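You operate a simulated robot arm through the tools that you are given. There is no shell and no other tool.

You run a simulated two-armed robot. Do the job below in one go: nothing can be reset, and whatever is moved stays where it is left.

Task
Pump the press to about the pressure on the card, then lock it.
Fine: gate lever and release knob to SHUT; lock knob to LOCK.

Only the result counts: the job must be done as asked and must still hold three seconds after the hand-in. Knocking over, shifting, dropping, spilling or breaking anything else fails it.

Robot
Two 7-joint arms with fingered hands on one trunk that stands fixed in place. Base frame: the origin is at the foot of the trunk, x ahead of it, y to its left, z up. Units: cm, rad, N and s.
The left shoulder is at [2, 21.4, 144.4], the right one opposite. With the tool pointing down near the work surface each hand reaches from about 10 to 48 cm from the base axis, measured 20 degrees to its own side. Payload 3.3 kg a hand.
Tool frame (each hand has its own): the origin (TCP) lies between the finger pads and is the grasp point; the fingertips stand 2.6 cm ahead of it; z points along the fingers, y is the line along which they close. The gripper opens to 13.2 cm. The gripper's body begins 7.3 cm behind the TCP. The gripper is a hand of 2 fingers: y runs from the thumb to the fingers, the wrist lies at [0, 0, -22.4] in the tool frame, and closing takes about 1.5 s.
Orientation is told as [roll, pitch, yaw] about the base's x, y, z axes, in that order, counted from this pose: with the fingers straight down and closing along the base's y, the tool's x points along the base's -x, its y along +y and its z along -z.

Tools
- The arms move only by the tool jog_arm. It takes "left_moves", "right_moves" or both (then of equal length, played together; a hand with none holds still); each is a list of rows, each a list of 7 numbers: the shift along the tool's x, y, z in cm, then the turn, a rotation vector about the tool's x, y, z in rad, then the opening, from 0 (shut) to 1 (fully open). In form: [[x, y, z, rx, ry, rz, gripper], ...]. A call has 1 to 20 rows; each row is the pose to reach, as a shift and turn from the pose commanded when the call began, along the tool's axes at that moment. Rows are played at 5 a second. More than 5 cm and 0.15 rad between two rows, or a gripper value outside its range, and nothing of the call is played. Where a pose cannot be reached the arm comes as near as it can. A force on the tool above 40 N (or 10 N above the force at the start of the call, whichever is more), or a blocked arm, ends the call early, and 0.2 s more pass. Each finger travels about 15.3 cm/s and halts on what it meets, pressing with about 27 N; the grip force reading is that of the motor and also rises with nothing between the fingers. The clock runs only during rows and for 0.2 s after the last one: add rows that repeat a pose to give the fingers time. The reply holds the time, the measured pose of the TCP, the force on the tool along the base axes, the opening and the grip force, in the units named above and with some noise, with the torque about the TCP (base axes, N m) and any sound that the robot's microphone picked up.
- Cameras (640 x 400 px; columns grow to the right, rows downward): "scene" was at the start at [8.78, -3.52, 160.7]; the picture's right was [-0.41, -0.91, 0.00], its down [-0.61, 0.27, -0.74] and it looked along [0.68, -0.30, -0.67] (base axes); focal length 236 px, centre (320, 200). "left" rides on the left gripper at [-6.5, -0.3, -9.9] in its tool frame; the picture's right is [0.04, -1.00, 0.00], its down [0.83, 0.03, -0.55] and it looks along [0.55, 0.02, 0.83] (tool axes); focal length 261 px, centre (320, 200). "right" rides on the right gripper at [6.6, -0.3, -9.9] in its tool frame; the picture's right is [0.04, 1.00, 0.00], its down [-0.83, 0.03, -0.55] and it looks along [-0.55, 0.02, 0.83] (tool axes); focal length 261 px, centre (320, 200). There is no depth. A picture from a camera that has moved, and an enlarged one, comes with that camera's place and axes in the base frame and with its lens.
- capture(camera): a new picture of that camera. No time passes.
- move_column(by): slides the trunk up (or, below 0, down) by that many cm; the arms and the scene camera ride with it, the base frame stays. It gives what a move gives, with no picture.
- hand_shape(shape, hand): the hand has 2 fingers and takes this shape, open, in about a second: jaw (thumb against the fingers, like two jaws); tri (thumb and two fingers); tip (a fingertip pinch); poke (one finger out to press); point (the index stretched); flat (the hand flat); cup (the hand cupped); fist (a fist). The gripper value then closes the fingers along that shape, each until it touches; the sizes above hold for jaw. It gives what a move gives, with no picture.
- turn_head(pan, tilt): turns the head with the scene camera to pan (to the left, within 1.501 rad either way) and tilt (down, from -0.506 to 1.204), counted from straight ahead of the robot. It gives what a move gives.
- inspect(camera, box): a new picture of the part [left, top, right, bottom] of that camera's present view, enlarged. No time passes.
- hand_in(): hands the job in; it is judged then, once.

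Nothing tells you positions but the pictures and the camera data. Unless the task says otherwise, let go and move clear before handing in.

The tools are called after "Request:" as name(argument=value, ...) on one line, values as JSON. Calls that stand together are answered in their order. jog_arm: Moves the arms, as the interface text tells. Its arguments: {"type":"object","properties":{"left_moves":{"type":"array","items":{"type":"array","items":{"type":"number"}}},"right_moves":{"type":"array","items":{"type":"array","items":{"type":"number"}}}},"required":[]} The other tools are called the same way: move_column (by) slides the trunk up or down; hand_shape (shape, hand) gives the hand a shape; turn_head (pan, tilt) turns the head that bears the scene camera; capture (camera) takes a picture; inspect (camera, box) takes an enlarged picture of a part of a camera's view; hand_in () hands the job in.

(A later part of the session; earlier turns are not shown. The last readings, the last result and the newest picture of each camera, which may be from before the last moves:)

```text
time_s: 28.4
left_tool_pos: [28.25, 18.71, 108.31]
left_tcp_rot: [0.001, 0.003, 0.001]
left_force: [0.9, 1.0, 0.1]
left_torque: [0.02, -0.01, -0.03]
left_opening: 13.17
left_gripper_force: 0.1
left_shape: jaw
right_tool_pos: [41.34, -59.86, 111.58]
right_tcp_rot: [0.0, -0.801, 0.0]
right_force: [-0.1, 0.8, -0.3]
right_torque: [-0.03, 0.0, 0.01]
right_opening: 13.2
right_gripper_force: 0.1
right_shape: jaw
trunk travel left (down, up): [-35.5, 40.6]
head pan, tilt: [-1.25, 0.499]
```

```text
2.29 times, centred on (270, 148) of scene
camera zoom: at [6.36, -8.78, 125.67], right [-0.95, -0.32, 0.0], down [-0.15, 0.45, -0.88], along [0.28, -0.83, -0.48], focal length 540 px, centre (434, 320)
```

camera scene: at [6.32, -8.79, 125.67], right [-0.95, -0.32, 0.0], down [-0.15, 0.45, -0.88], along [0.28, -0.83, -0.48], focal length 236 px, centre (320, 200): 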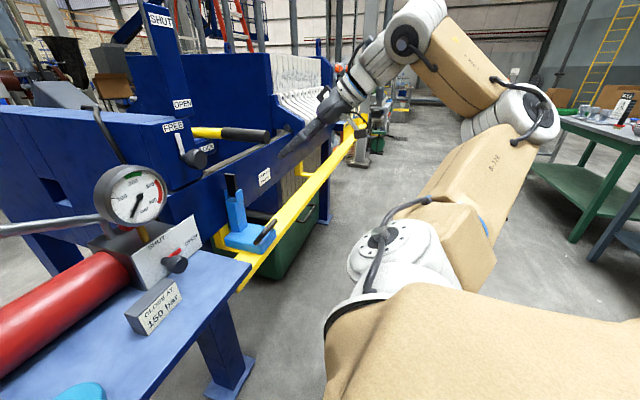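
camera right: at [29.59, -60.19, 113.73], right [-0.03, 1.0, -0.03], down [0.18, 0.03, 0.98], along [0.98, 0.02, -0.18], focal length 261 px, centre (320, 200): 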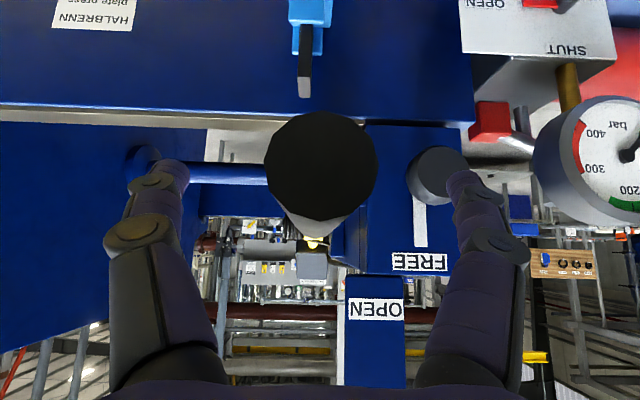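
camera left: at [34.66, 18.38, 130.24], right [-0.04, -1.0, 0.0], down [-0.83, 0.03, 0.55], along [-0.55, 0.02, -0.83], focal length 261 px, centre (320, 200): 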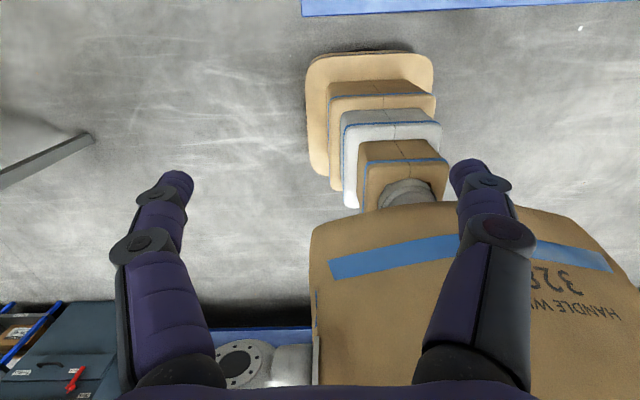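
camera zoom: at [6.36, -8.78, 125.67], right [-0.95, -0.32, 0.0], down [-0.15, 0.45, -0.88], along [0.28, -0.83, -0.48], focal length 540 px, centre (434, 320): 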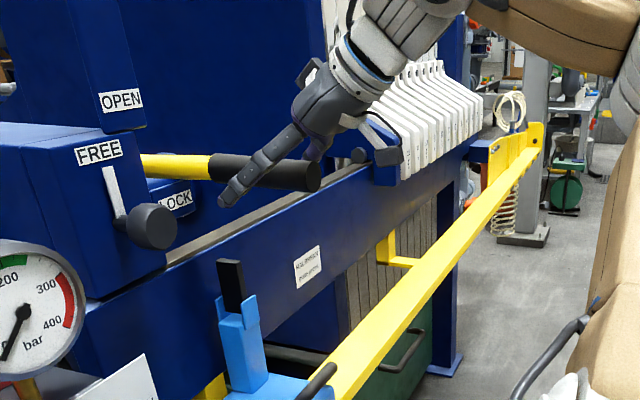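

The fingers straddle the grip well, with the TCP at (41.3, -59.9, 111.6) on the lever's axis. I'll close on it.

Request:
jog_arm(right_moves=[[0, 0, 0, 0, 0, 0, 0.5], [0, 0, 0, 0, 0, 0, 0.1], [0, 0, 0, 0, 0, 0, 0], [0, 0, 0, 0, 0, 0, 0], [0, 0, 0, 0, 0, 0, 0], [0, 0, 0, 0, 0, 0, 0], [0, 0, 0, 0, 0, 0, 0]])

Request:
capture(camera="right")

```text
time_s: 30.0
left_tool_pos: [28.24, 18.53, 108.31]
left_tcp_rot: [0.001, 0.003, 0.0]
left_force: [0.2, -0.4, 0.2]
left_torque: [0.02, -0.02, -0.01]
left_opening: 13.2
left_gripper_force: 0.1
left_shape: jaw
right_tool_pos: [41.34, -59.92, 111.62]
right_tcp_rot: [0.003, -0.801, 0.001]
right_force: [1.8, -2.5, -3.0]
right_torque: [-0.04, 0.02, -0.04]
right_opening: 2.06
right_gripper_force: 27.2
right_shape: jaw
trunk travel left (down, up): [-35.5, 40.6]
head pan, tilt: [-1.25, 0.499]
```

```text
taken
camera right: at [29.59, -60.24, 113.72], right [-0.03, 1.0, -0.03], down [0.18, 0.03, 0.98], along [0.98, 0.02, -0.18], focal length 261 px, centre (320, 200)
```

right: 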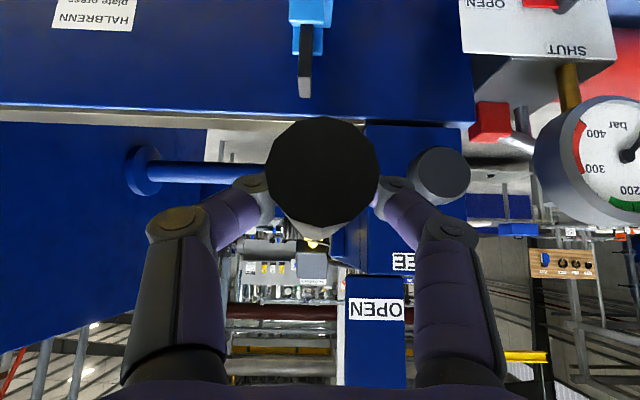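

Gripped with 27 N. Now I'll lift gently 3 cm and read the force to see how the lever moves.

Request:
jog_arm(right_moves=[[-0.36, 0, -0.35, 0, 0, 0, 0], [-0.72, 0, -0.7, 0, 0, 0, 0], [-1.43, 0, -1.39, 0, 0, 0, 0], [-2.15, 0, -2.09, 0, 0, 0, 0]])

Request:
capture(camera="right")

Request:
inspect(camera="scene", box=[130, 40, 410, 215])

```text
time_s: 31.0
left_tool_pos: [28.28, 18.51, 108.36]
left_tcp_rot: [-0.001, 0.001, 0.002]
left_force: [-0.7, 0.6, -0.5]
left_torque: [0.01, -0.02, -0.01]
left_opening: 13.19
left_gripper_force: 0.0
left_shape: jaw
right_tool_pos: [41.59, -59.89, 114.63]
right_tcp_rot: [0.001, -0.801, 0.001]
right_force: [8.7, -3.9, -3.0]
right_torque: [-0.04, 0.04, -0.1]
right_opening: 2.04
right_gripper_force: 27.0
right_shape: jaw
trunk travel left (down, up): [-35.5, 40.6]
head pan, tilt: [-1.25, 0.499]
```

```text
taken
camera right: at [29.73, -60.2, 116.77], right [-0.03, 1.0, -0.03], down [0.18, 0.03, 0.98], along [0.98, 0.03, -0.18], focal length 261 px, centre (320, 200)
```

right: 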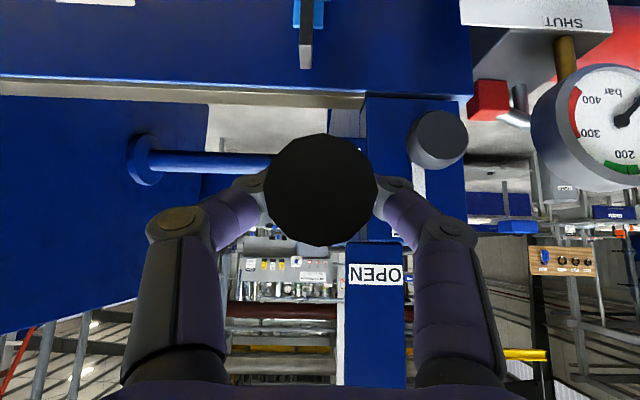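

```text
2.29 times, centred on (270, 128) of scene
camera zoom: at [6.48, -8.85, 125.66], right [-0.95, -0.32, 0.0], down [-0.15, 0.46, -0.88], along [0.28, -0.83, -0.48], focal length 540 px, centre (434, 366)
```

zoom: 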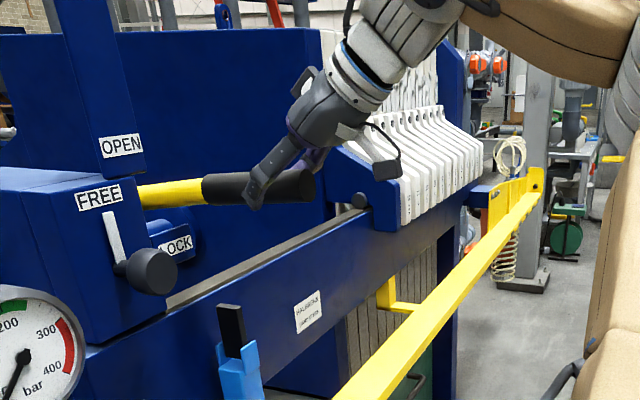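

The lever rises easily with the hand. I'll continue up 5 cm, drifting slightly forward to follow its arc.

Request:
jog_arm(right_moves=[[-0.82, 0, -0.59, 0, 0, 0, 0], [-1.64, 0, -1.18, 0, 0, 0, 0], [-2.46, 0, -1.77, 0, 0, 0, 0], [-3.29, 0, -2.36, 0, 0, 0, 0], [-4.15, 0, -2.9, 0, 0, 0, 0]])

Request:
capture(camera="right")

Request:
inspect(camera="scene", box=[130, 0, 410, 175])

```text
time_s: 32.2
left_tool_pos: [28.32, 18.65, 108.25]
left_tcp_rot: [0.001, 0.002, 0.001]
left_force: [-0.1, -0.5, 0.3]
left_torque: [0.01, 0.01, 0.0]
left_opening: 13.19
left_gripper_force: 0.0
left_shape: jaw
right_tool_pos: [42.24, -59.92, 119.54]
right_tcp_rot: [0.002, -0.799, 0.001]
right_force: [13.2, -2.2, -4.8]
right_torque: [-0.06, -0.02, -0.04]
right_opening: 2.0
right_gripper_force: 27.5
right_shape: jaw
trunk travel left (down, up): [-35.5, 40.6]
head pan, tilt: [-1.25, 0.499]
```

```text
taken
camera right: at [30.61, -60.19, 121.73], right [-0.03, 1.0, -0.03], down [0.18, 0.03, 0.98], along [0.98, 0.03, -0.19], focal length 261 px, centre (320, 200)
```

right: 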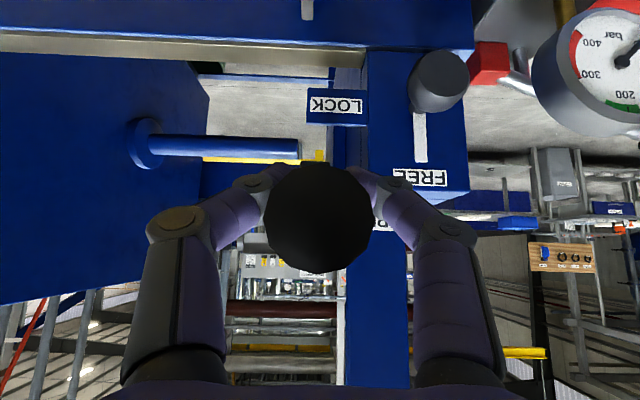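

```text
2.29 times, centred on (270, 88) of scene
camera zoom: at [6.59, -8.84, 125.65], right [-0.95, -0.32, 0.0], down [-0.15, 0.45, -0.88], along [0.28, -0.83, -0.48], focal length 540 px, centre (434, 457)
```

zoom: 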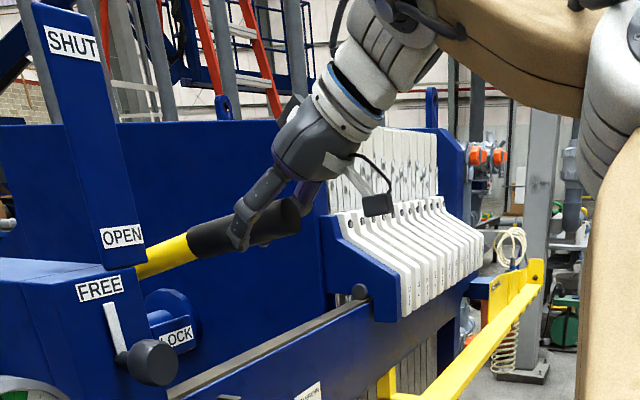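

The lever is swinging up around a pivot roughly 30 cm behind the grip, and the arm is near full stretch. I'll ease forward to relieve the pull, then raise the trunk to keep lifting.

Request:
jog_arm(right_moves=[[-0.25, 0, 0.25, 0, 0, 0, 0], [-0.5, 0, 0.5, 0, 0, 0, 0]])

Request:
move_column(by=2)

```text
time_s: 32.8
left_tool_pos: [28.18, 18.65, 108.38]
left_tcp_rot: [0.001, 0.0, 0.001]
left_force: [-0.1, 0.3, -0.2]
left_torque: [-0.01, -0.01, 0.02]
left_opening: 13.23
left_gripper_force: 0.1
left_shape: jaw
right_tool_pos: [42.55, -60.0, 119.79]
right_tcp_rot: [0.002, -0.801, -0.003]
right_force: [-7.7, -2.7, 0.4]
right_torque: [-0.03, 0.12, -0.06]
right_opening: 2.07
right_gripper_force: 26.7
right_shape: jaw
trunk travel left (down, up): [-35.5, 40.6]
head pan, tilt: [-1.25, 0.499]
```

```text
time_s: 33.5
left_tool_pos: [28.16, 18.64, 110.37]
left_tcp_rot: [0.0, 0.002, 0.002]
left_force: [-0.1, 0.6, 0.2]
left_torque: [0.01, 0.01, -0.02]
left_opening: 13.19
left_gripper_force: 0.2
left_shape: jaw
right_tool_pos: [42.83, -59.82, 121.75]
right_tcp_rot: [0.001, -0.804, 0.001]
right_force: [0.2, -0.5, -0.3]
right_torque: [0.0, 0.01, 0.01]
right_opening: 1.23
right_gripper_force: 26.8
right_shape: jaw
trunk travel left (down, up): [-37.5, 38.6]
head pan, tilt: [-1.25, 0.499]
```

The opening fell to 1.23 cm and the force vanished, so the grip may have slipped. I'll look.

Request:
capture(camera="right")

Request:
inspect(camera="scene", box=[130, 0, 410, 175])

```text
taken
camera right: at [31.07, -60.16, 123.86], right [-0.03, 1.0, -0.03], down [0.18, 0.03, 0.98], along [0.98, 0.03, -0.18], focal length 261 px, centre (320, 200)
```

right: 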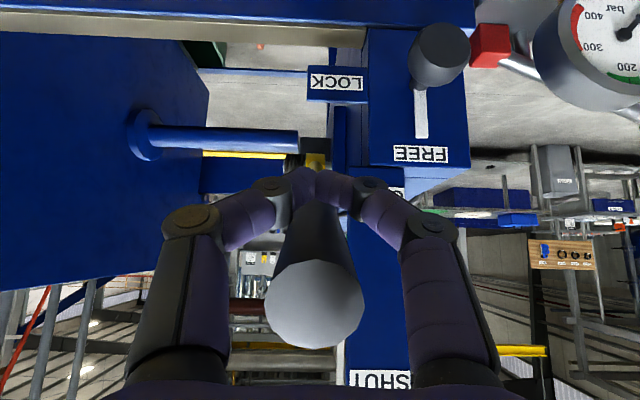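

```text
2.29 times, centred on (270, 88) of scene
camera zoom: at [6.05, -8.83, 127.69], right [-0.95, -0.32, 0.0], down [-0.15, 0.45, -0.88], along [0.28, -0.83, -0.48], focal length 540 px, centre (434, 457)
```

zoom: 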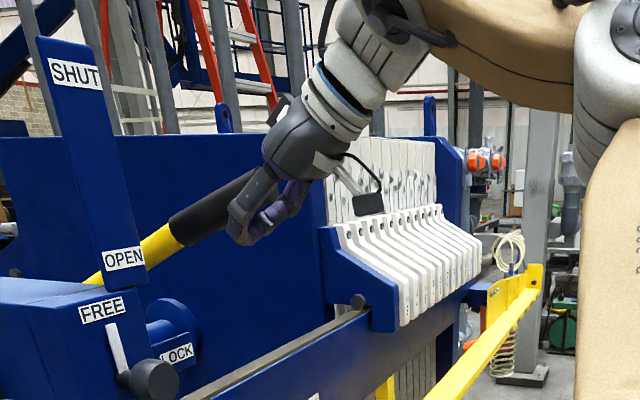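

The lever popped up a bit and now rests on top of the nearly closed fingers, its end near (40, -60, 125.7), so the fingers cradle it from below. I'll keep lifting that way with the trunk, shifting forward to follow the arc.

Request:
jog_arm(right_moves=[[-0.5, 0, 0.5, 0, 0, 0, 0], [-1.05, 0, 1.05, 0, 0, 0, 0]])

Request:
move_column(by=3)

Request:
capture(camera="right")

Request:
inspect(camera="scene", box=[130, 0, 410, 175])

```text
time_s: 34.1
left_tool_pos: [28.18, 18.6, 110.4]
left_tcp_rot: [0.0, 0.003, -0.001]
left_force: [0.9, -0.5, 0.4]
left_torque: [0.03, 0.01, -0.01]
left_opening: 13.18
left_gripper_force: 0.1
left_shape: jaw
right_tool_pos: [44.37, -59.84, 121.73]
right_tcp_rot: [-0.001, -0.8, 0.002]
right_force: [0.1, 0.5, -0.3]
right_torque: [-0.02, 0.02, -0.01]
right_opening: 1.21
right_gripper_force: 27.0
right_shape: jaw
trunk travel left (down, up): [-37.5, 38.6]
head pan, tilt: [-1.25, 0.499]
```

```text
time_s: 34.8
left_tool_pos: [28.19, 18.65, 113.42]
left_tcp_rot: [0.0, 0.001, -0.001]
left_force: [0.0, -0.1, -0.2]
left_torque: [0.01, -0.02, 0.0]
left_opening: 13.21
left_gripper_force: 0.0
left_shape: jaw
right_tool_pos: [44.14, -59.86, 124.7]
right_tcp_rot: [0.001, -0.802, -0.001]
right_force: [-0.1, -0.2, -0.4]
right_torque: [0.0, -0.02, 0.01]
right_opening: 1.22
right_gripper_force: 27.4
right_shape: jaw
trunk travel left (down, up): [-40.5, 35.6]
head pan, tilt: [-1.25, 0.499]
```

```text
taken
camera right: at [32.55, -60.11, 126.84], right [-0.03, 1.0, -0.03], down [0.18, 0.03, 0.98], along [0.98, 0.02, -0.18], focal length 261 px, centre (320, 200)
```

right: 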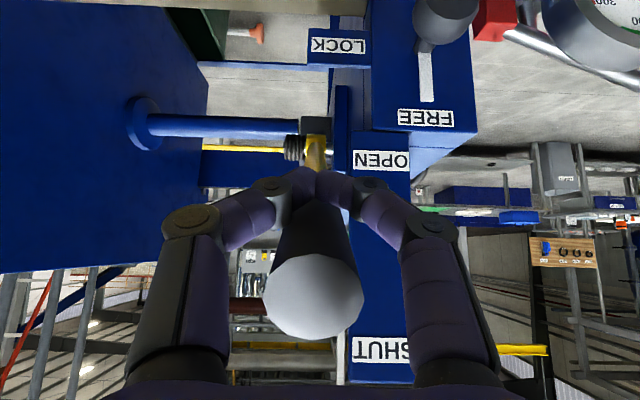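

```text
2.29 times, centred on (270, 88) of scene
camera zoom: at [5.61, -8.76, 130.72], right [-0.95, -0.32, 0.0], down [-0.15, 0.45, -0.88], along [0.28, -0.83, -0.48], focal length 540 px, centre (434, 457)
```

zoom: 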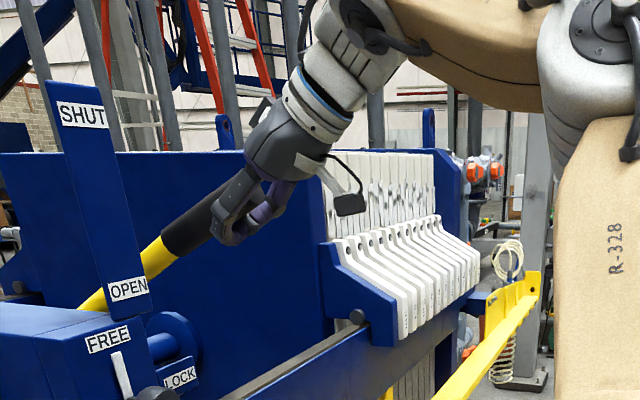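

The lever follows with almost no force, and its end is now near (41.5, -60, 128.4). I'll continue along the arc in the same way.

Request:
jog_arm(right_moves=[[-0.5, 0, 0.5, 0, 0, 0, 0], [-1.0, 0, 1.0, 0, 0, 0, 0]])

Request:
move_column(by=2.7)

Request:
capture(camera="right")

Request:
capture(camera="scene")

```text
time_s: 35.4
left_tool_pos: [28.17, 18.73, 113.29]
left_tcp_rot: [-0.001, 0.001, 0.001]
left_force: [0.9, 0.9, 0.4]
left_torque: [-0.04, -0.04, -0.01]
left_opening: 13.19
left_gripper_force: 0.1
left_shape: jaw
right_tool_pos: [45.84, -59.92, 124.77]
right_tcp_rot: [-0.001, -0.801, 0.002]
right_force: [-0.7, -0.7, -0.7]
right_torque: [-0.01, -0.01, -0.01]
right_opening: 1.21
right_gripper_force: 26.8
right_shape: jaw
trunk travel left (down, up): [-40.5, 35.6]
head pan, tilt: [-1.25, 0.499]
```

```text
time_s: 36.2
left_tool_pos: [28.12, 18.5, 115.99]
left_tcp_rot: [0.0, 0.002, 0.002]
left_force: [-0.4, 0.2, 0.0]
left_torque: [0.04, 0.03, 0.01]
left_opening: 13.2
left_gripper_force: 0.1
left_shape: jaw
right_tool_pos: [45.76, -59.84, 127.37]
right_tcp_rot: [0.004, -0.801, 0.002]
right_force: [0.8, -0.3, 0.3]
right_torque: [-0.01, 0.03, 0.0]
right_opening: 1.21
right_gripper_force: 26.9
right_shape: jaw
trunk travel left (down, up): [-43.2, 32.9]
head pan, tilt: [-1.25, 0.499]
```

```text
taken
camera right: at [34.0, -60.14, 129.54], right [-0.03, 1.0, -0.03], down [0.18, 0.03, 0.98], along [0.98, 0.03, -0.18], focal length 261 px, centre (320, 200)
```

right: 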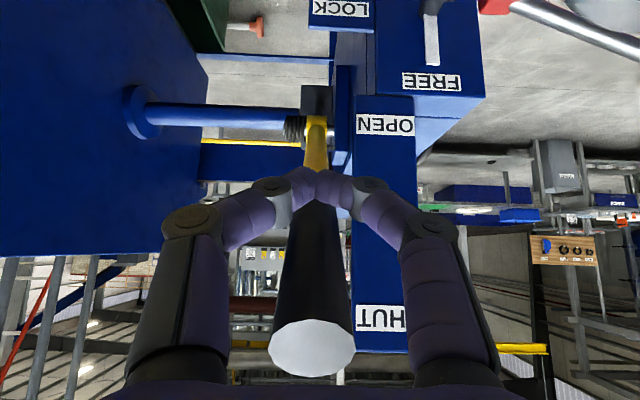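

```text
taken
camera scene: at [5.3, -8.79, 133.43], right [-0.95, -0.32, 0.0], down [-0.15, 0.45, -0.88], along [0.28, -0.83, -0.48], focal length 236 px, centre (320, 200)
```

scene: 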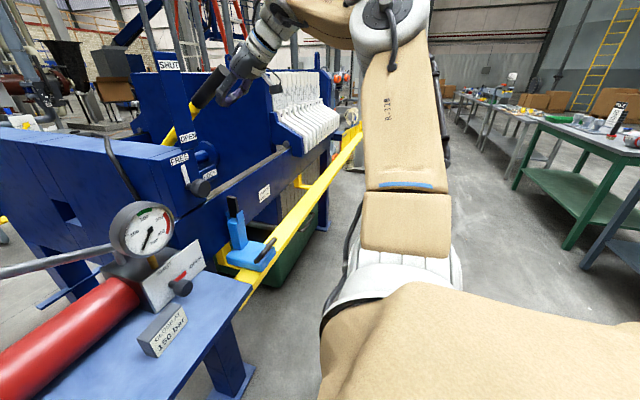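

Still rising freely, with the end now around z = 132.7. I'll continue along the arc.

Request:
jog_arm(right_moves=[[-0.55, 0, 0.55, 0, 0, 0, 0], [-1.1, 0, 1.1, 0, 0, 0, 0]])

Request:
move_column(by=2.5)

Request:
capture(camera="right")

Request:
inspect(camera="scene", box=[130, 0, 410, 175])

```text
time_s: 36.8
left_tool_pos: [28.26, 18.56, 116.03]
left_tcp_rot: [-0.001, 0.001, 0.0]
left_force: [-0.2, 0.2, 0.1]
left_torque: [-0.01, -0.03, -0.01]
left_opening: 13.19
left_gripper_force: 0.1
left_shape: jaw
right_tool_pos: [47.26, -59.78, 127.52]
right_tcp_rot: [0.003, -0.801, 0.004]
right_force: [-1.4, -0.4, 0.1]
right_torque: [0.02, 0.02, -0.02]
right_opening: 1.21
right_gripper_force: 26.9
right_shape: jaw
trunk travel left (down, up): [-43.2, 32.9]
head pan, tilt: [-1.25, 0.499]
```

```text
time_s: 37.5
left_tool_pos: [28.31, 18.5, 118.49]
left_tcp_rot: [-0.001, 0.002, 0.0]
left_force: [0.0, 1.0, 0.3]
left_torque: [-0.03, -0.01, -0.03]
left_opening: 13.19
left_gripper_force: 0.0
left_shape: jaw
right_tool_pos: [47.19, -60.0, 129.47]
right_tcp_rot: [0.011, -0.79, -0.007]
right_force: [-10.7, 5.9, -27.3]
right_torque: [0.03, 0.4, 0.08]
right_opening: 1.15
right_gripper_force: 27.1
right_shape: jaw
trunk travel left (down, up): [-45.7, 30.4]
head pan, tilt: [-1.25, 0.499]
```

```text
taken
camera right: at [35.44, -60.26, 131.7], right [-0.03, 1.0, -0.02], down [0.19, 0.03, 0.98], along [0.98, 0.02, -0.19], focal length 261 px, centre (320, 200)
```

right: 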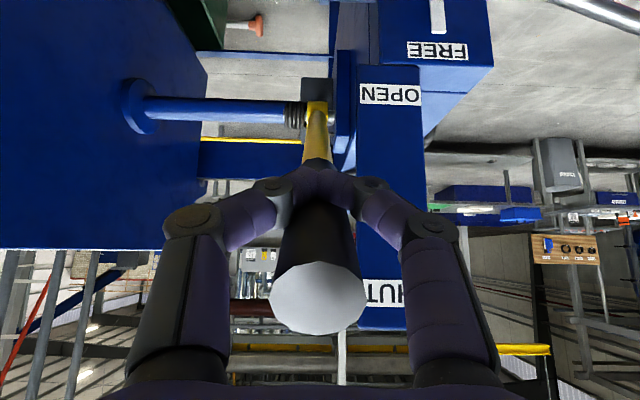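

```text
2.29 times, centred on (270, 88) of scene
camera zoom: at [5.01, -8.9, 135.9], right [-0.95, -0.32, 0.0], down [-0.15, 0.46, -0.88], along [0.28, -0.83, -0.48], focal length 540 px, centre (434, 457)
```

zoom: 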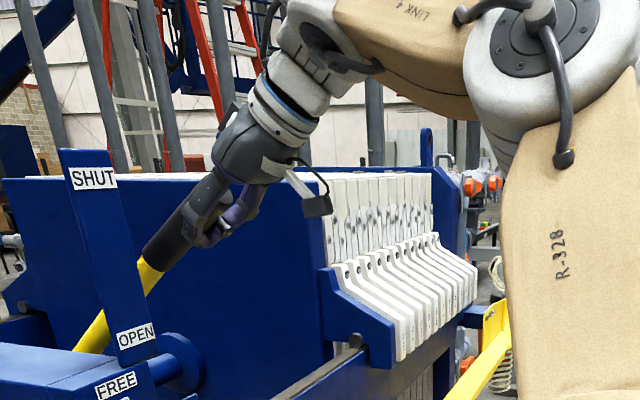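

The force jumped to about 29 N pushing back, so the lever seems to be at its upper stop. I'll nudge a little more to confirm it is really at the end.

Request:
jog_arm(right_moves=[[-0.6, 0, -0.1, 0, 0, 0, 0], [-1.2, 0, -0.2, 0, 0, 0, 0]])

Request:
capture(camera="right")

```text
time_s: 37.8
left_tool_pos: [28.19, 18.54, 118.61]
left_tcp_rot: [0.001, 0.002, -0.001]
left_force: [-0.1, -0.1, -0.6]
left_torque: [0.01, 0.03, 0.03]
left_opening: 13.18
left_gripper_force: 0.1
left_shape: jaw
right_tool_pos: [47.12, -59.88, 129.44]
right_tcp_rot: [0.018, -0.78, -0.013]
right_force: [-7.4, -1.5, -12.3]
right_torque: [-0.01, 0.2, -0.04]
right_opening: 1.14
right_gripper_force: 26.7
right_shape: jaw
trunk travel left (down, up): [-45.7, 30.4]
head pan, tilt: [-1.25, 0.499]
stopped in row 1 (right hand): the force on the tool passed its limit at 46 N (the readings are from after the stop); the commanded pose is now the measured one
```

```text
taken
camera right: at [35.45, -60.21, 131.76], right [-0.03, 1.0, -0.02], down [0.2, 0.02, 0.98], along [0.98, 0.02, -0.2], focal length 261 px, centre (320, 200)
```

right: 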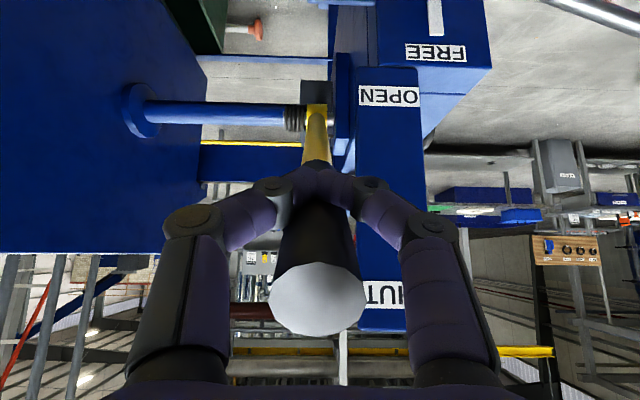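

The stop is firm at 46 N, so the lever appears fully up. I'll lower the hand slightly to see whether the lever stays by itself.

Request:
jog_arm(right_moves=[[0.7, 0, 0.3, 0, 0, 0, 0], [1.4, 0, 0.6, 0, 0, 0, 0], [1.4, 0, 0.6, 0, 0, 0, 0.2], [1.4, 0, 0.6, 0, 0, 0, 0.5]])

Request:
capture(camera="right")

Request:
inspect(camera="scene", box=[130, 0, 410, 175])

```text
time_s: 38.8
left_tool_pos: [28.1, 18.66, 118.43]
left_tcp_rot: [0.0, 0.002, 0.001]
left_force: [-0.2, -0.1, 0.3]
left_torque: [0.0, -0.01, -0.02]
left_opening: 13.19
left_gripper_force: 0.0
left_shape: jaw
right_tool_pos: [46.69, -59.92, 128.17]
right_tcp_rot: [0.011, -0.787, -0.008]
right_force: [-0.5, -0.3, 0.6]
right_torque: [0.02, 0.03, -0.01]
right_opening: 6.54
right_gripper_force: 0.1
right_shape: jaw
trunk travel left (down, up): [-45.7, 30.4]
head pan, tilt: [-1.25, 0.499]
```

```text
taken
camera right: at [34.95, -60.15, 130.52], right [-0.03, 1.0, -0.02], down [0.2, 0.03, 0.98], along [0.98, 0.03, -0.2], focal length 261 px, centre (320, 200)
```

right: 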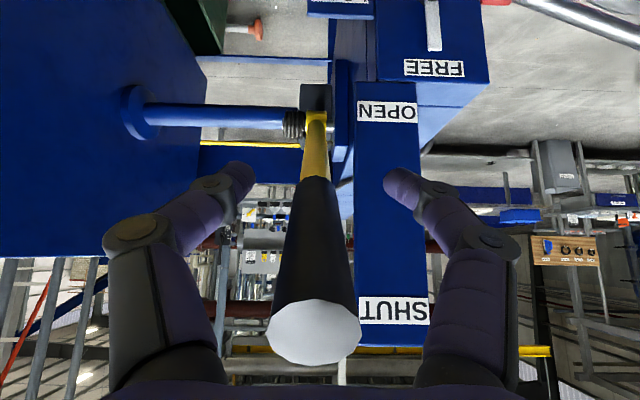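

```text
2.29 times, centred on (270, 88) of scene
camera zoom: at [5.0, -8.79, 135.94], right [-0.95, -0.32, 0.0], down [-0.15, 0.45, -0.88], along [0.28, -0.83, -0.48], focal length 540 px, centre (434, 457)
```

zoom: 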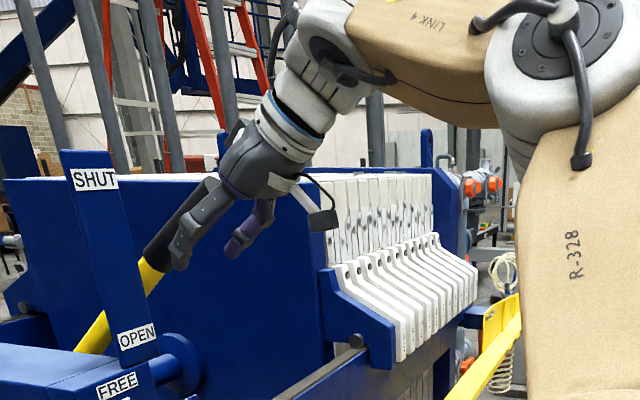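

The lever stays up by itself, with its end beside the SHUT mark. I'll drop the fingers clear below it, back away, and swing toward the release knob area near (48, -35, 88).

Request:
jog_arm(right_moves=[[3, 0, 0, 0, 0, 0, 0.5], [6, 0, 0, 0, 0, 0, 0.5], [9, 0, 0, 0, 0, 0, 0.5], [9, 0, -4, 0, 0, 0, 0.5], [9, 0, -8, 0, 0, 0, 0.5]])

Request:
turn_head(pan=-0.75, tilt=0.5)

Request:
capture(camera="scene")

Request:
capture(camera="right")

```text
time_s: 40.0
left_tool_pos: [28.14, 18.65, 118.57]
left_tcp_rot: [0.001, 0.0, 0.001]
left_force: [0.0, 0.0, -0.4]
left_torque: [-0.01, -0.04, -0.02]
left_opening: 13.21
left_gripper_force: 0.2
left_shape: jaw
right_tool_pos: [34.55, -59.66, 127.44]
right_tcp_rot: [0.012, -0.786, -0.009]
right_force: [-0.6, 0.8, 0.2]
right_torque: [0.0, -0.01, 0.01]
right_opening: 6.55
right_gripper_force: 0.0
right_shape: jaw
trunk travel left (down, up): [-45.7, 30.4]
head pan, tilt: [-1.25, 0.499]
```

```text
time_s: 40.9
left_tool_pos: [28.17, 18.7, 118.42]
left_tcp_rot: [0.0, 0.003, 0.0]
left_force: [1.4, 0.0, -0.1]
left_torque: [-0.01, -0.02, 0.03]
left_opening: 13.18
left_gripper_force: 0.1
left_shape: jaw
right_tool_pos: [34.74, -59.8, 127.48]
right_tcp_rot: [0.01, -0.787, -0.01]
right_force: [0.1, 0.4, -0.5]
right_torque: [0.02, -0.01, 0.01]
right_opening: 6.52
right_gripper_force: 0.0
right_shape: jaw
trunk travel left (down, up): [-45.7, 30.4]
head pan, tilt: [-0.75, 0.499]
```

```text
taken
camera scene: at [8.77, -6.35, 135.94], right [-0.68, -0.73, 0.0], down [-0.35, 0.33, -0.88], along [0.64, -0.6, -0.48], focal length 236 px, centre (320, 200)
```

scene: 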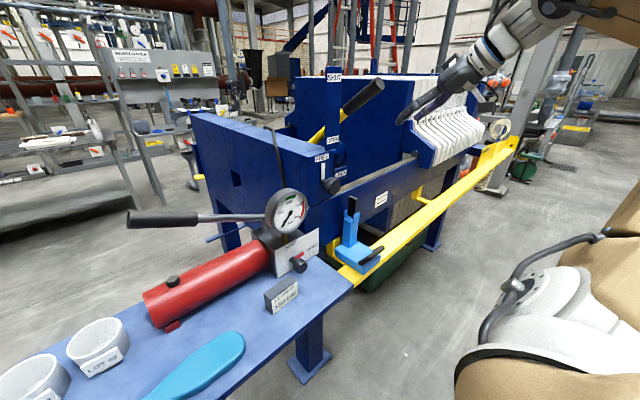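

```text
taken
camera right: at [23.01, -60.02, 129.77], right [-0.03, 1.0, -0.02], down [0.2, 0.03, 0.98], along [0.98, 0.03, -0.2], focal length 261 px, centre (320, 200)
```

right: 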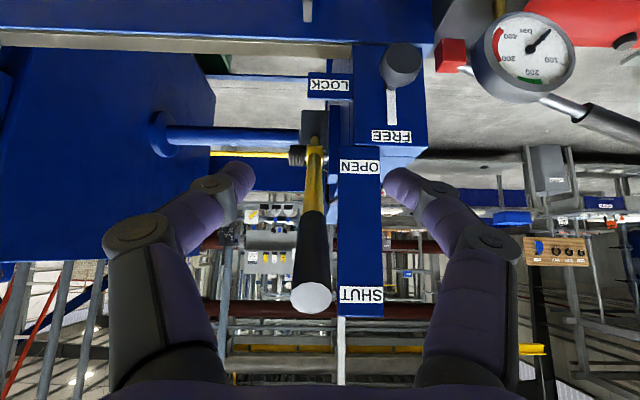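

The lever is clearly up at SHUT. Now I'll raise the trunk a little and bring the right hand down in front of the release knob, still standing off from it.

Request:
move_column(by=10)

Request:
jog_arm(right_moves=[[2, 2, 2.6, 0, -0.018, 0, 0.5], [4, 4, 5.3, 0, -0.036, 0, 0.5], [6, 6, 7.9, 0, -0.053, 0, 0.5], [8.1, 7.9, 10.5, 0, -0.071, 0, 0.5], [10.1, 9.9, 13.2, 0, -0.089, 0, 0.5], [12.1, 11.9, 15.8, 0, -0.107, 0, 0.5], [14.1, 13.9, 18.4, 0, -0.124, 0, 0.5], [16.1, 15.9, 21.1, 0, -0.142, 0, 0.5], [18.2, 17.9, 23.7, 0, -0.16, 0, 0.5], [20.2, 19.8, 26.3, 0, -0.178, 0, 0.5], [22.2, 21.8, 29, 0, -0.195, 0, 0.5], [24.2, 23.8, 31.6, 0, -0.213, 0, 0.5]])

Request:
capture(camera="right")

Request:
capture(camera="scene")

```text
time_s: 42.3
left_tool_pos: [28.3, 18.63, 128.57]
left_tcp_rot: [0.001, 0.002, 0.001]
left_force: [0.7, -1.2, 0.8]
left_torque: [-0.01, -0.01, -0.01]
left_opening: 13.2
left_gripper_force: 0.1
left_shape: jaw
right_tool_pos: [34.63, -59.95, 137.42]
right_tcp_rot: [0.013, -0.787, -0.008]
right_force: [-0.5, -0.8, 0.6]
right_torque: [-0.02, 0.0, 0.0]
right_opening: 6.56
right_gripper_force: 0.1
right_shape: jaw
trunk travel left (down, up): [-55.7, 20.4]
head pan, tilt: [-0.75, 0.499]
```

```text
time_s: 44.9
left_tool_pos: [28.24, 18.6, 128.49]
left_tcp_rot: [0.0, 0.001, -0.001]
left_force: [0.1, 0.7, 0.1]
left_torque: [-0.02, -0.01, -0.05]
left_opening: 13.17
left_gripper_force: 0.1
left_shape: jaw
right_tool_pos: [39.89, -35.72, 98.23]
right_tcp_rot: [0.017, -0.998, -0.014]
right_force: [-0.2, -0.3, 0.4]
right_torque: [0.01, 0.01, -0.02]
right_opening: 6.54
right_gripper_force: 0.1
right_shape: jaw
trunk travel left (down, up): [-55.7, 20.4]
head pan, tilt: [-0.75, 0.499]
```

```text
taken
camera right: at [27.98, -35.96, 98.07], right [-0.02, 1.0, -0.02], down [-0.01, 0.02, 1.0], along [1.0, 0.02, 0.01], focal length 261 px, centre (320, 200)
```

right: 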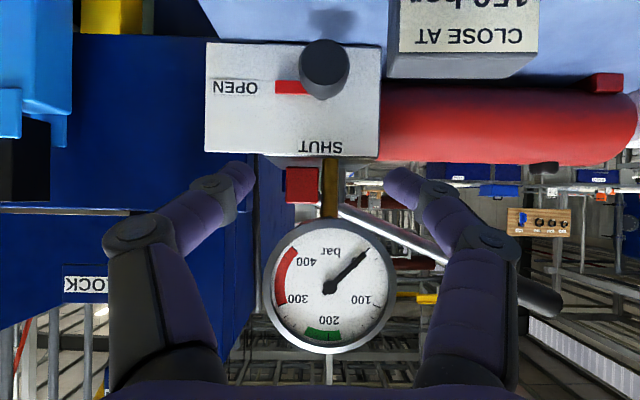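

```text
taken
camera scene: at [8.11, -6.35, 145.97], right [-0.68, -0.73, 0.0], down [-0.35, 0.33, -0.88], along [0.64, -0.6, -0.48], focal length 236 px, centre (320, 200)
```

scene: 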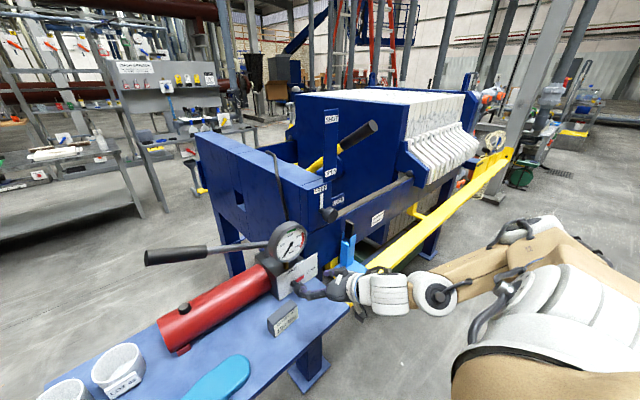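

The camera shows the release knob head at (47.7, -35.5, 88.4), about 3.6 cm wide, its red pointer at OPEN (toward -y); SHUT is above. It must turn 90° about the base's -x. The card sits close on the left, so I'll tilt the hand 45° to the right first and stand off.

Request:
jog_arm(right_moves=[[0.8, -0.5, 0.74, -0.071, 0, 0.11, 0.45], [1.6, -1.0, 1.5, -0.141, 0, 0.22, 0.45], [2.4, -1.45, 2.2, -0.212, 0, 0.33, 0.45], [3.2, -1.9, 3.0, -0.283, 0, 0.44, 0.45], [4.06, -2.4, 3.7, -0.353, 0, 0.55, 0.45], [4.87, -2.9, 4.43, -0.424, 0, 0.66, 0.45], [4.87, -2.9, 4.43, -0.424, 0, 0.66, 0.45]])

Request:
capture(camera="right")

Request:
capture(camera="scene")

```text
time_s: 46.5
left_tool_pos: [28.23, 18.64, 128.57]
left_tcp_rot: [0.0, 0.001, 0.0]
left_force: [0.2, 0.1, 0.1]
left_torque: [-0.01, 0.01, 0.02]
left_opening: 13.18
left_gripper_force: 0.1
left_shape: jaw
right_tool_pos: [40.95, -38.44, 91.82]
right_tcp_rot: [1.082, -0.629, -0.837]
right_force: [-0.7, 0.2, -0.2]
right_torque: [-0.03, 0.01, 0.03]
right_opening: 5.96
right_gripper_force: 0.1
right_shape: jaw
trunk travel left (down, up): [-55.7, 20.4]
head pan, tilt: [-0.75, 0.499]
```

```text
taken
camera right: at [29.05, -38.54, 91.39], right [-0.02, 0.72, 0.69], down [-0.01, -0.69, 0.72], along [1.0, 0.01, 0.03], focal length 261 px, centre (320, 200)
```

right: 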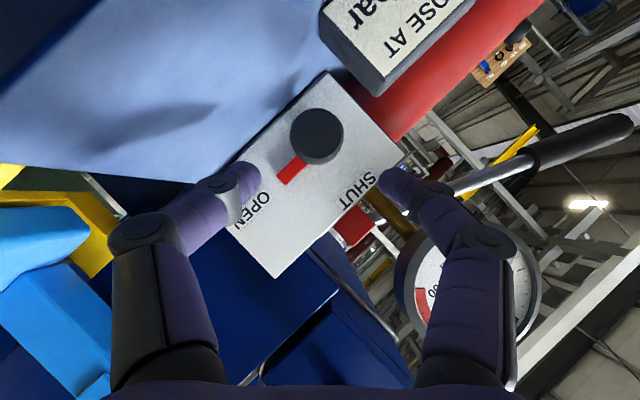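

```text
taken
camera scene: at [8.1, -6.32, 145.97], right [-0.68, -0.73, 0.0], down [-0.35, 0.33, -0.88], along [0.64, -0.6, -0.48], focal length 236 px, centre (320, 200)
```

scene: 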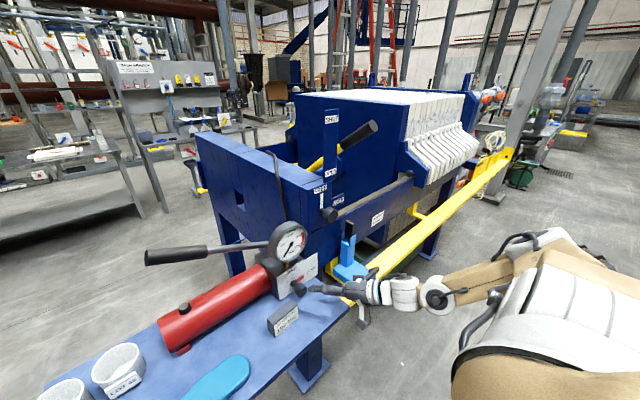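

The pose is accurate and the pointer is clearly horizontal at OPEN. I'll slide in 8 cm along the fingers to straddle the knob head.

Request:
jog_arm(right_moves=[[0, -0.1, 2.5, 0, 0, 0, 0.45], [0, -0.2, 5, 0, 0, 0, 0.45], [0, -0.2, 7, 0, 0, 0, 0.45], [0, -0.2, 8, 0, 0, 0, 0.45]])

Request:
capture(camera="right")

Request:
inspect(camera="scene", box=[220, 220, 460, 370])

```text
time_s: 47.5
left_tool_pos: [28.22, 18.67, 128.4]
left_tcp_rot: [-0.001, 0.001, 0.0]
left_force: [0.5, 0.3, -0.7]
left_torque: [-0.02, -0.03, 0.0]
left_opening: 13.21
left_gripper_force: 0.1
left_shape: jaw
right_tool_pos: [47.81, -35.63, 88.52]
right_tcp_rot: [1.082, -0.631, -0.835]
right_force: [-0.4, -0.1, 0.2]
right_torque: [0.0, 0.0, 0.01]
right_opening: 5.95
right_gripper_force: 0.1
right_shape: jaw
trunk travel left (down, up): [-55.7, 20.4]
head pan, tilt: [-0.75, 0.499]
```

```text
taken
camera right: at [35.85, -35.62, 88.19], right [-0.02, 0.73, 0.69], down [-0.01, -0.69, 0.73], along [1.0, 0.01, 0.03], focal length 261 px, centre (320, 200)
```

right: 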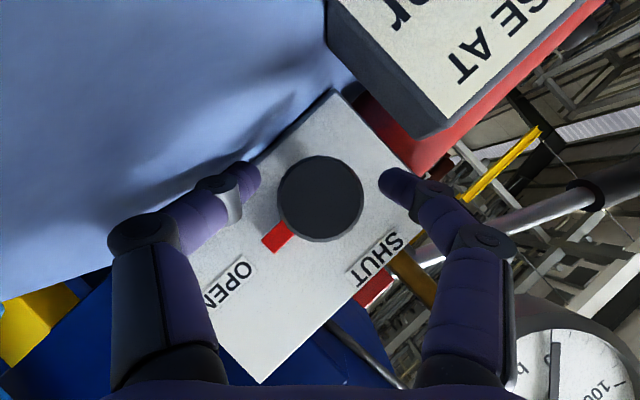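

```text
2.67 times, centred on (340, 295) of scene
camera zoom: at [8.11, -6.34, 145.97], right [-0.68, -0.73, 0.0], down [-0.35, 0.33, -0.88], along [0.64, -0.6, -0.48], focal length 630 px, centre (267, -53)
```

zoom: 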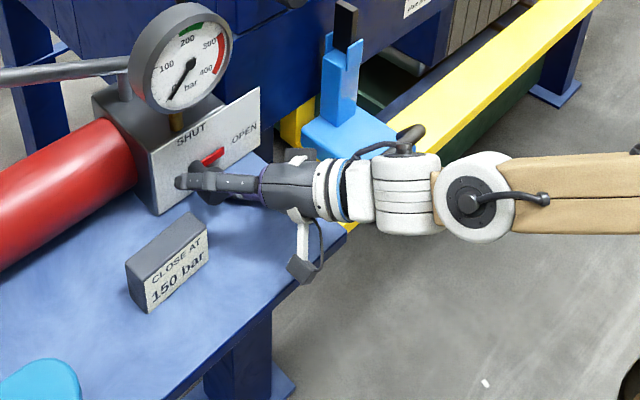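

The knob head is centred between the fingers. I'll close on it.

Request:
jog_arm(right_moves=[[0, -0.2, 0, 0, 0, 0, 0.25], [0, -0.2, 0, 0, 0, 0, 0.1], [0, -0.2, 0, 0, 0, 0, 0], [0, -0.2, 0, 0, 0, 0, 0], [0, -0.2, 0, 0, 0, 0, 0]])

Request:
capture(camera="right")

```text
time_s: 48.7
left_tool_pos: [28.45, 18.74, 128.37]
left_tcp_rot: [-0.002, 0.005, 0.001]
left_force: [0.0, -0.7, 1.0]
left_torque: [-0.01, -0.02, -0.02]
left_opening: 13.18
left_gripper_force: 0.0
left_shape: jaw
right_tool_pos: [47.79, -35.56, 88.25]
right_tcp_rot: [1.081, -0.629, -0.834]
right_force: [11.9, 8.8, -7.7]
right_torque: [-0.03, -0.13, 0.11]
right_opening: 1.97
right_gripper_force: 27.3
right_shape: jaw
trunk travel left (down, up): [-55.7, 20.4]
head pan, tilt: [-0.75, 0.499]
```

```text
taken
camera right: at [35.92, -35.64, 87.99], right [-0.02, 0.72, 0.69], down [-0.01, -0.69, 0.72], along [1.0, 0.01, 0.02], focal length 261 px, centre (320, 200)
```

right: 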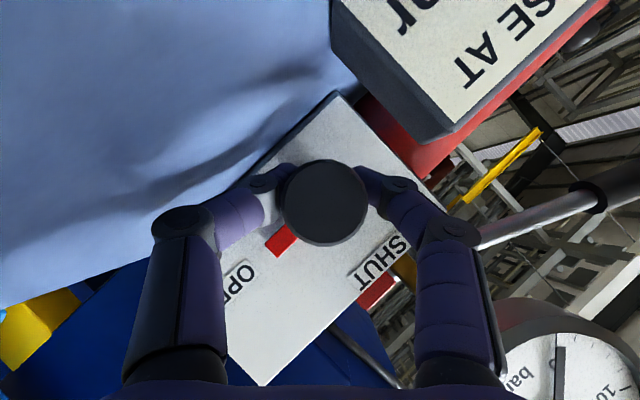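

It's gripped. Now I'll turn the hand 45° about the base's -x around the knob axis.

Request:
jog_arm(right_moves=[[0, 0, 0, 0.071, 0.003, -0.109, 0], [0, 0, 0, 0.142, 0.005, -0.218, 0], [0, 0, 0, 0.213, 0.008, -0.328, 0], [0, 0, 0, 0.284, 0.01, -0.437, 0], [0, 0, 0, 0.355, 0.013, -0.547, 0], [0, 0, 0, 0.425, 0.015, -0.656, 0], [0, 0, 0, 0.425, 0.015, -0.656, 0]])

Request:
capture(camera="right")

Request:
inspect(camera="scene", box=[220, 220, 460, 370])

```text
time_s: 50.3
left_tool_pos: [28.52, 18.69, 128.43]
left_tcp_rot: [0.001, 0.003, 0.0]
left_force: [0.0, -0.1, 0.9]
left_torque: [0.01, 0.0, 0.02]
left_opening: 13.22
left_gripper_force: 0.1
left_shape: jaw
right_tool_pos: [47.82, -35.75, 88.37]
right_tcp_rot: [0.016, -0.985, -0.012]
right_force: [12.8, 2.0, -6.6]
right_torque: [0.02, 0.04, 0.06]
right_opening: 1.88
right_gripper_force: 26.5
right_shape: jaw
trunk travel left (down, up): [-55.7, 20.4]
head pan, tilt: [-0.75, 0.499]
```

```text
taken
camera right: at [35.96, -36.06, 88.34], right [-0.03, 1.0, -0.02], down [0.0, 0.02, 1.0], along [1.0, 0.03, 0.0], focal length 261 px, centre (320, 200)
```

right: 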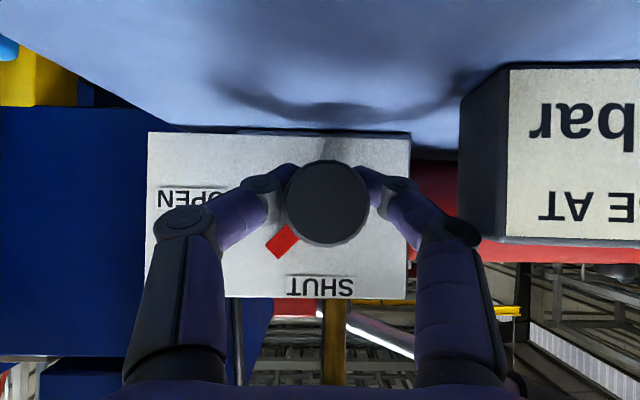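

```text
2.67 times, centred on (340, 295) of scene
camera zoom: at [8.34, -6.37, 145.96], right [-0.68, -0.73, 0.0], down [-0.35, 0.33, -0.88], along [0.64, -0.6, -0.48], focal length 630 px, centre (267, -53)
```

zoom: 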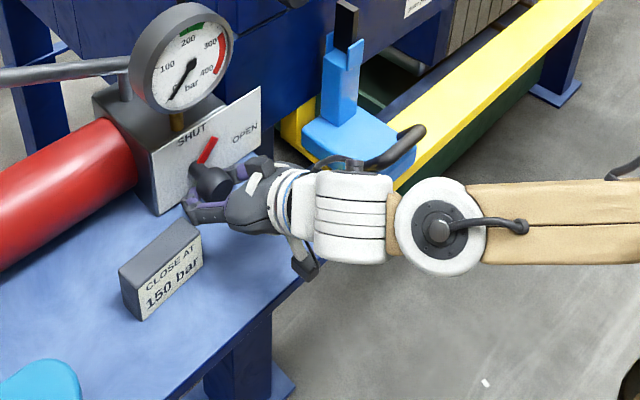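

The pointer has turned 45°, halfway to SHUT. I'll loosen slightly, swing the hand back 45°, and regrip.

Request:
jog_arm(right_moves=[[0, 0, 0, 0, 0, 0, 0.3], [0, 0, 0, 0, 0, 0, 0.3], [0, 0, 0, -0.071, 0, 0.109, 0.3], [0, 0, 0, -0.142, 0, 0.218, 0.3], [0, 0, 0, -0.213, 0, 0.328, 0.3], [0, 0, 0, -0.284, 0, 0.437, 0.3], [0, 0, 0, -0.355, 0, 0.547, 0.3], [0, 0, 0, -0.43, 0, 0.66, 0.3], [0, 0, 0, -0.45, 0, 0.69, 0.3]])

Request:
capture(camera="right")

```text
time_s: 52.3
left_tool_pos: [28.22, 18.61, 128.48]
left_tcp_rot: [0.0, 0.002, 0.0]
left_force: [-0.1, -0.2, -0.1]
left_torque: [-0.04, 0.02, -0.03]
left_opening: 13.17
left_gripper_force: 0.1
left_shape: jaw
right_tool_pos: [47.78, -35.67, 88.45]
right_tcp_rot: [1.106, -0.589, -0.842]
right_force: [-0.2, -0.3, 0.5]
right_torque: [-0.05, -0.02, -0.01]
right_opening: 3.94
right_gripper_force: 0.0
right_shape: jaw
trunk travel left (down, up): [-55.7, 20.4]
head pan, tilt: [-0.75, 0.499]
```

```text
taken
camera right: at [35.78, -35.84, 88.27], right [-0.02, 0.69, 0.72], down [0.0, -0.72, 0.69], along [1.0, 0.01, 0.01], focal length 261 px, centre (320, 200)
```

right: 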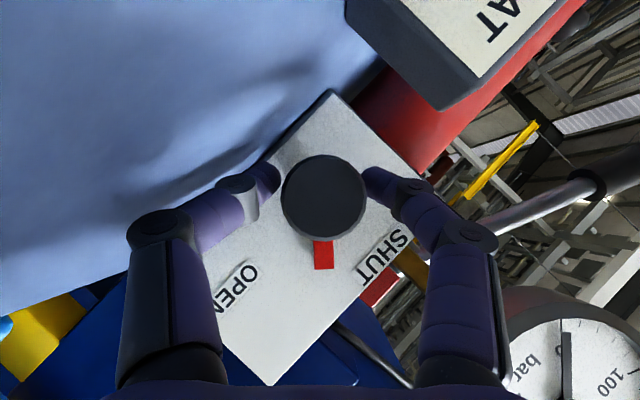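

Pointer is halfway, as expected. I'll regrip and turn another 47°.

Request:
jog_arm(right_moves=[[0, 0, 0, 0, 0, 0, 0.1], [0, 0, 0, 0, 0, 0, 0], [0, 0, 0, 0, 0, 0, 0], [0, 0, 0, 0, 0, 0, 0], [0, 0, 0, 0.0745, 0.003, -0.112, 0], [0, 0, 0, 0.149, 0.005, -0.225, 0], [0, 0, 0, 0.2235, 0.008, -0.337, 0], [0, 0, 0, 0.298, 0.01, -0.45, 0], [0, 0, 0, 0.3725, 0.013, -0.562, 0], [0, 0, 0, 0.447, 0.015, -0.674, 0], [0, 0, 0, 0.455, 0.015, -0.69, 0]])

Request:
capture(camera="right")

Request:
inspect(camera="scene", box=[220, 220, 460, 370])

```text
time_s: 54.7
left_tool_pos: [28.42, 18.68, 128.5]
left_tcp_rot: [-0.001, 0.003, 0.0]
left_force: [1.2, -0.5, -0.3]
left_torque: [0.0, -0.01, 0.01]
left_opening: 13.19
left_gripper_force: 0.0
left_shape: jaw
right_tool_pos: [47.9, -35.73, 88.38]
right_tcp_rot: [0.016, -0.97, -0.005]
right_force: [7.9, -0.3, -2.3]
right_torque: [0.23, -0.06, 0.01]
right_opening: 2.29
right_gripper_force: 27.4
right_shape: jaw
trunk travel left (down, up): [-55.7, 20.4]
head pan, tilt: [-0.75, 0.499]
```

```text
taken
camera right: at [35.91, -36.02, 88.55], right [-0.03, 1.0, -0.03], down [0.02, 0.03, 1.0], along [1.0, 0.03, -0.02], focal length 261 px, centre (320, 200)
```

right: 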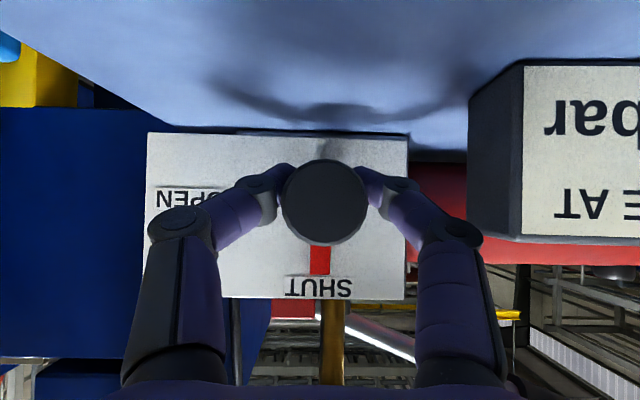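

```text
2.67 times, centred on (340, 295) of scene
camera zoom: at [8.24, -6.37, 145.96], right [-0.68, -0.73, 0.0], down [-0.35, 0.33, -0.88], along [0.64, -0.6, -0.48], focal length 630 px, centre (267, -53)
```

zoom: 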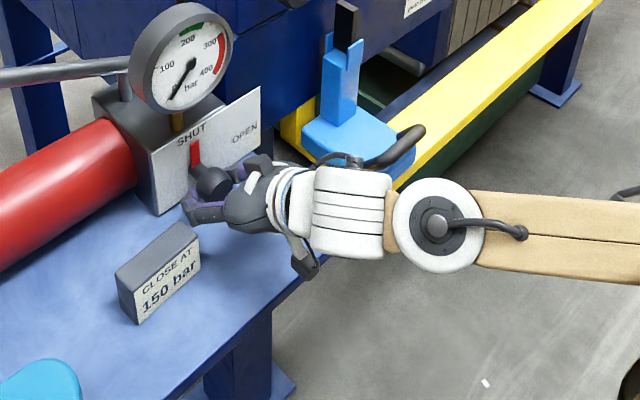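

The release knob's pointer is straight up at SHUT. The card was nudged about a centimetre to the left by a knuckle while I turned, so I'll loosen only slightly, swing the hand back to the right, then open and withdraw away from the card.

Request:
jog_arm(right_moves=[[0, 0, 0, 0, 0, 0, 0.22], [0, 0, 0, 0, 0, 0, 0.22], [0, 0, 0, -0.0745, 0, 0.112, 0.23], [0, 0, 0, -0.149, 0, 0.225, 0.25], [0, 0, 0, -0.2235, 0, 0.337, 0.28], [0, 0, 0, -0.298, 0, 0.45, 0.3], [0, 0, 0, -0.3725, 0, 0.562, 0.4], [0, 0, 0, -0.43, 0, 0.65, 0.45], [0, 0, 0, -0.43, 0, 0.65, 0.45]])

Request:
capture(camera="right")

Request:
inspect(camera="scene", box=[220, 220, 460, 370])

```text
time_s: 56.7
left_tool_pos: [28.08, 18.67, 128.48]
left_tcp_rot: [0.001, 0.002, 0.0]
left_force: [0.5, -0.6, 0.1]
left_torque: [0.0, 0.02, 0.02]
left_opening: 13.2
left_gripper_force: 0.0
left_shape: jaw
right_tool_pos: [47.69, -35.7, 88.45]
right_tcp_rot: [1.055, -0.616, -0.807]
right_force: [0.5, 0.0, 0.3]
right_torque: [-0.01, 0.0, -0.03]
right_opening: 5.9
right_gripper_force: 0.2
right_shape: jaw
trunk travel left (down, up): [-55.7, 20.4]
head pan, tilt: [-0.75, 0.499]
```

```text
taken
camera right: at [35.78, -35.91, 88.39], right [-0.02, 0.73, 0.69], down [0.01, -0.69, 0.73], along [1.0, 0.02, 0.0], focal length 261 px, centre (320, 200)
```

right: 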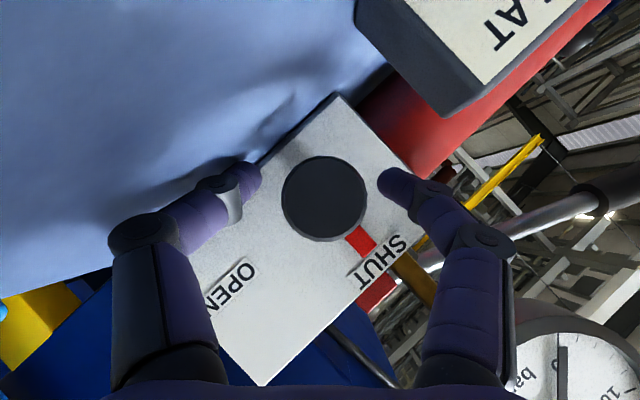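

```text
2.67 times, centred on (340, 295) of scene
camera zoom: at [8.11, -6.33, 145.97], right [-0.68, -0.73, 0.0], down [-0.35, 0.33, -0.88], along [0.64, -0.6, -0.48], focal length 630 px, centre (267, -53)
```

zoom: 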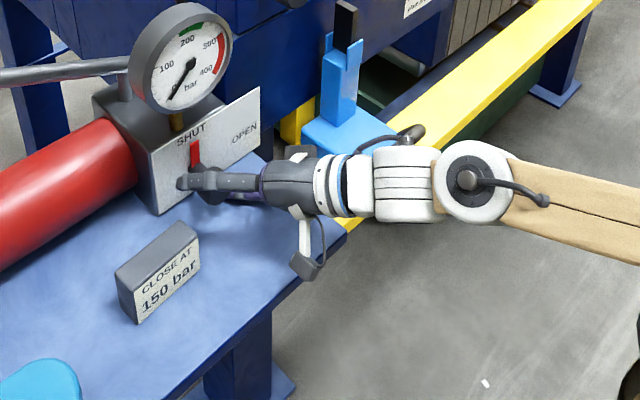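

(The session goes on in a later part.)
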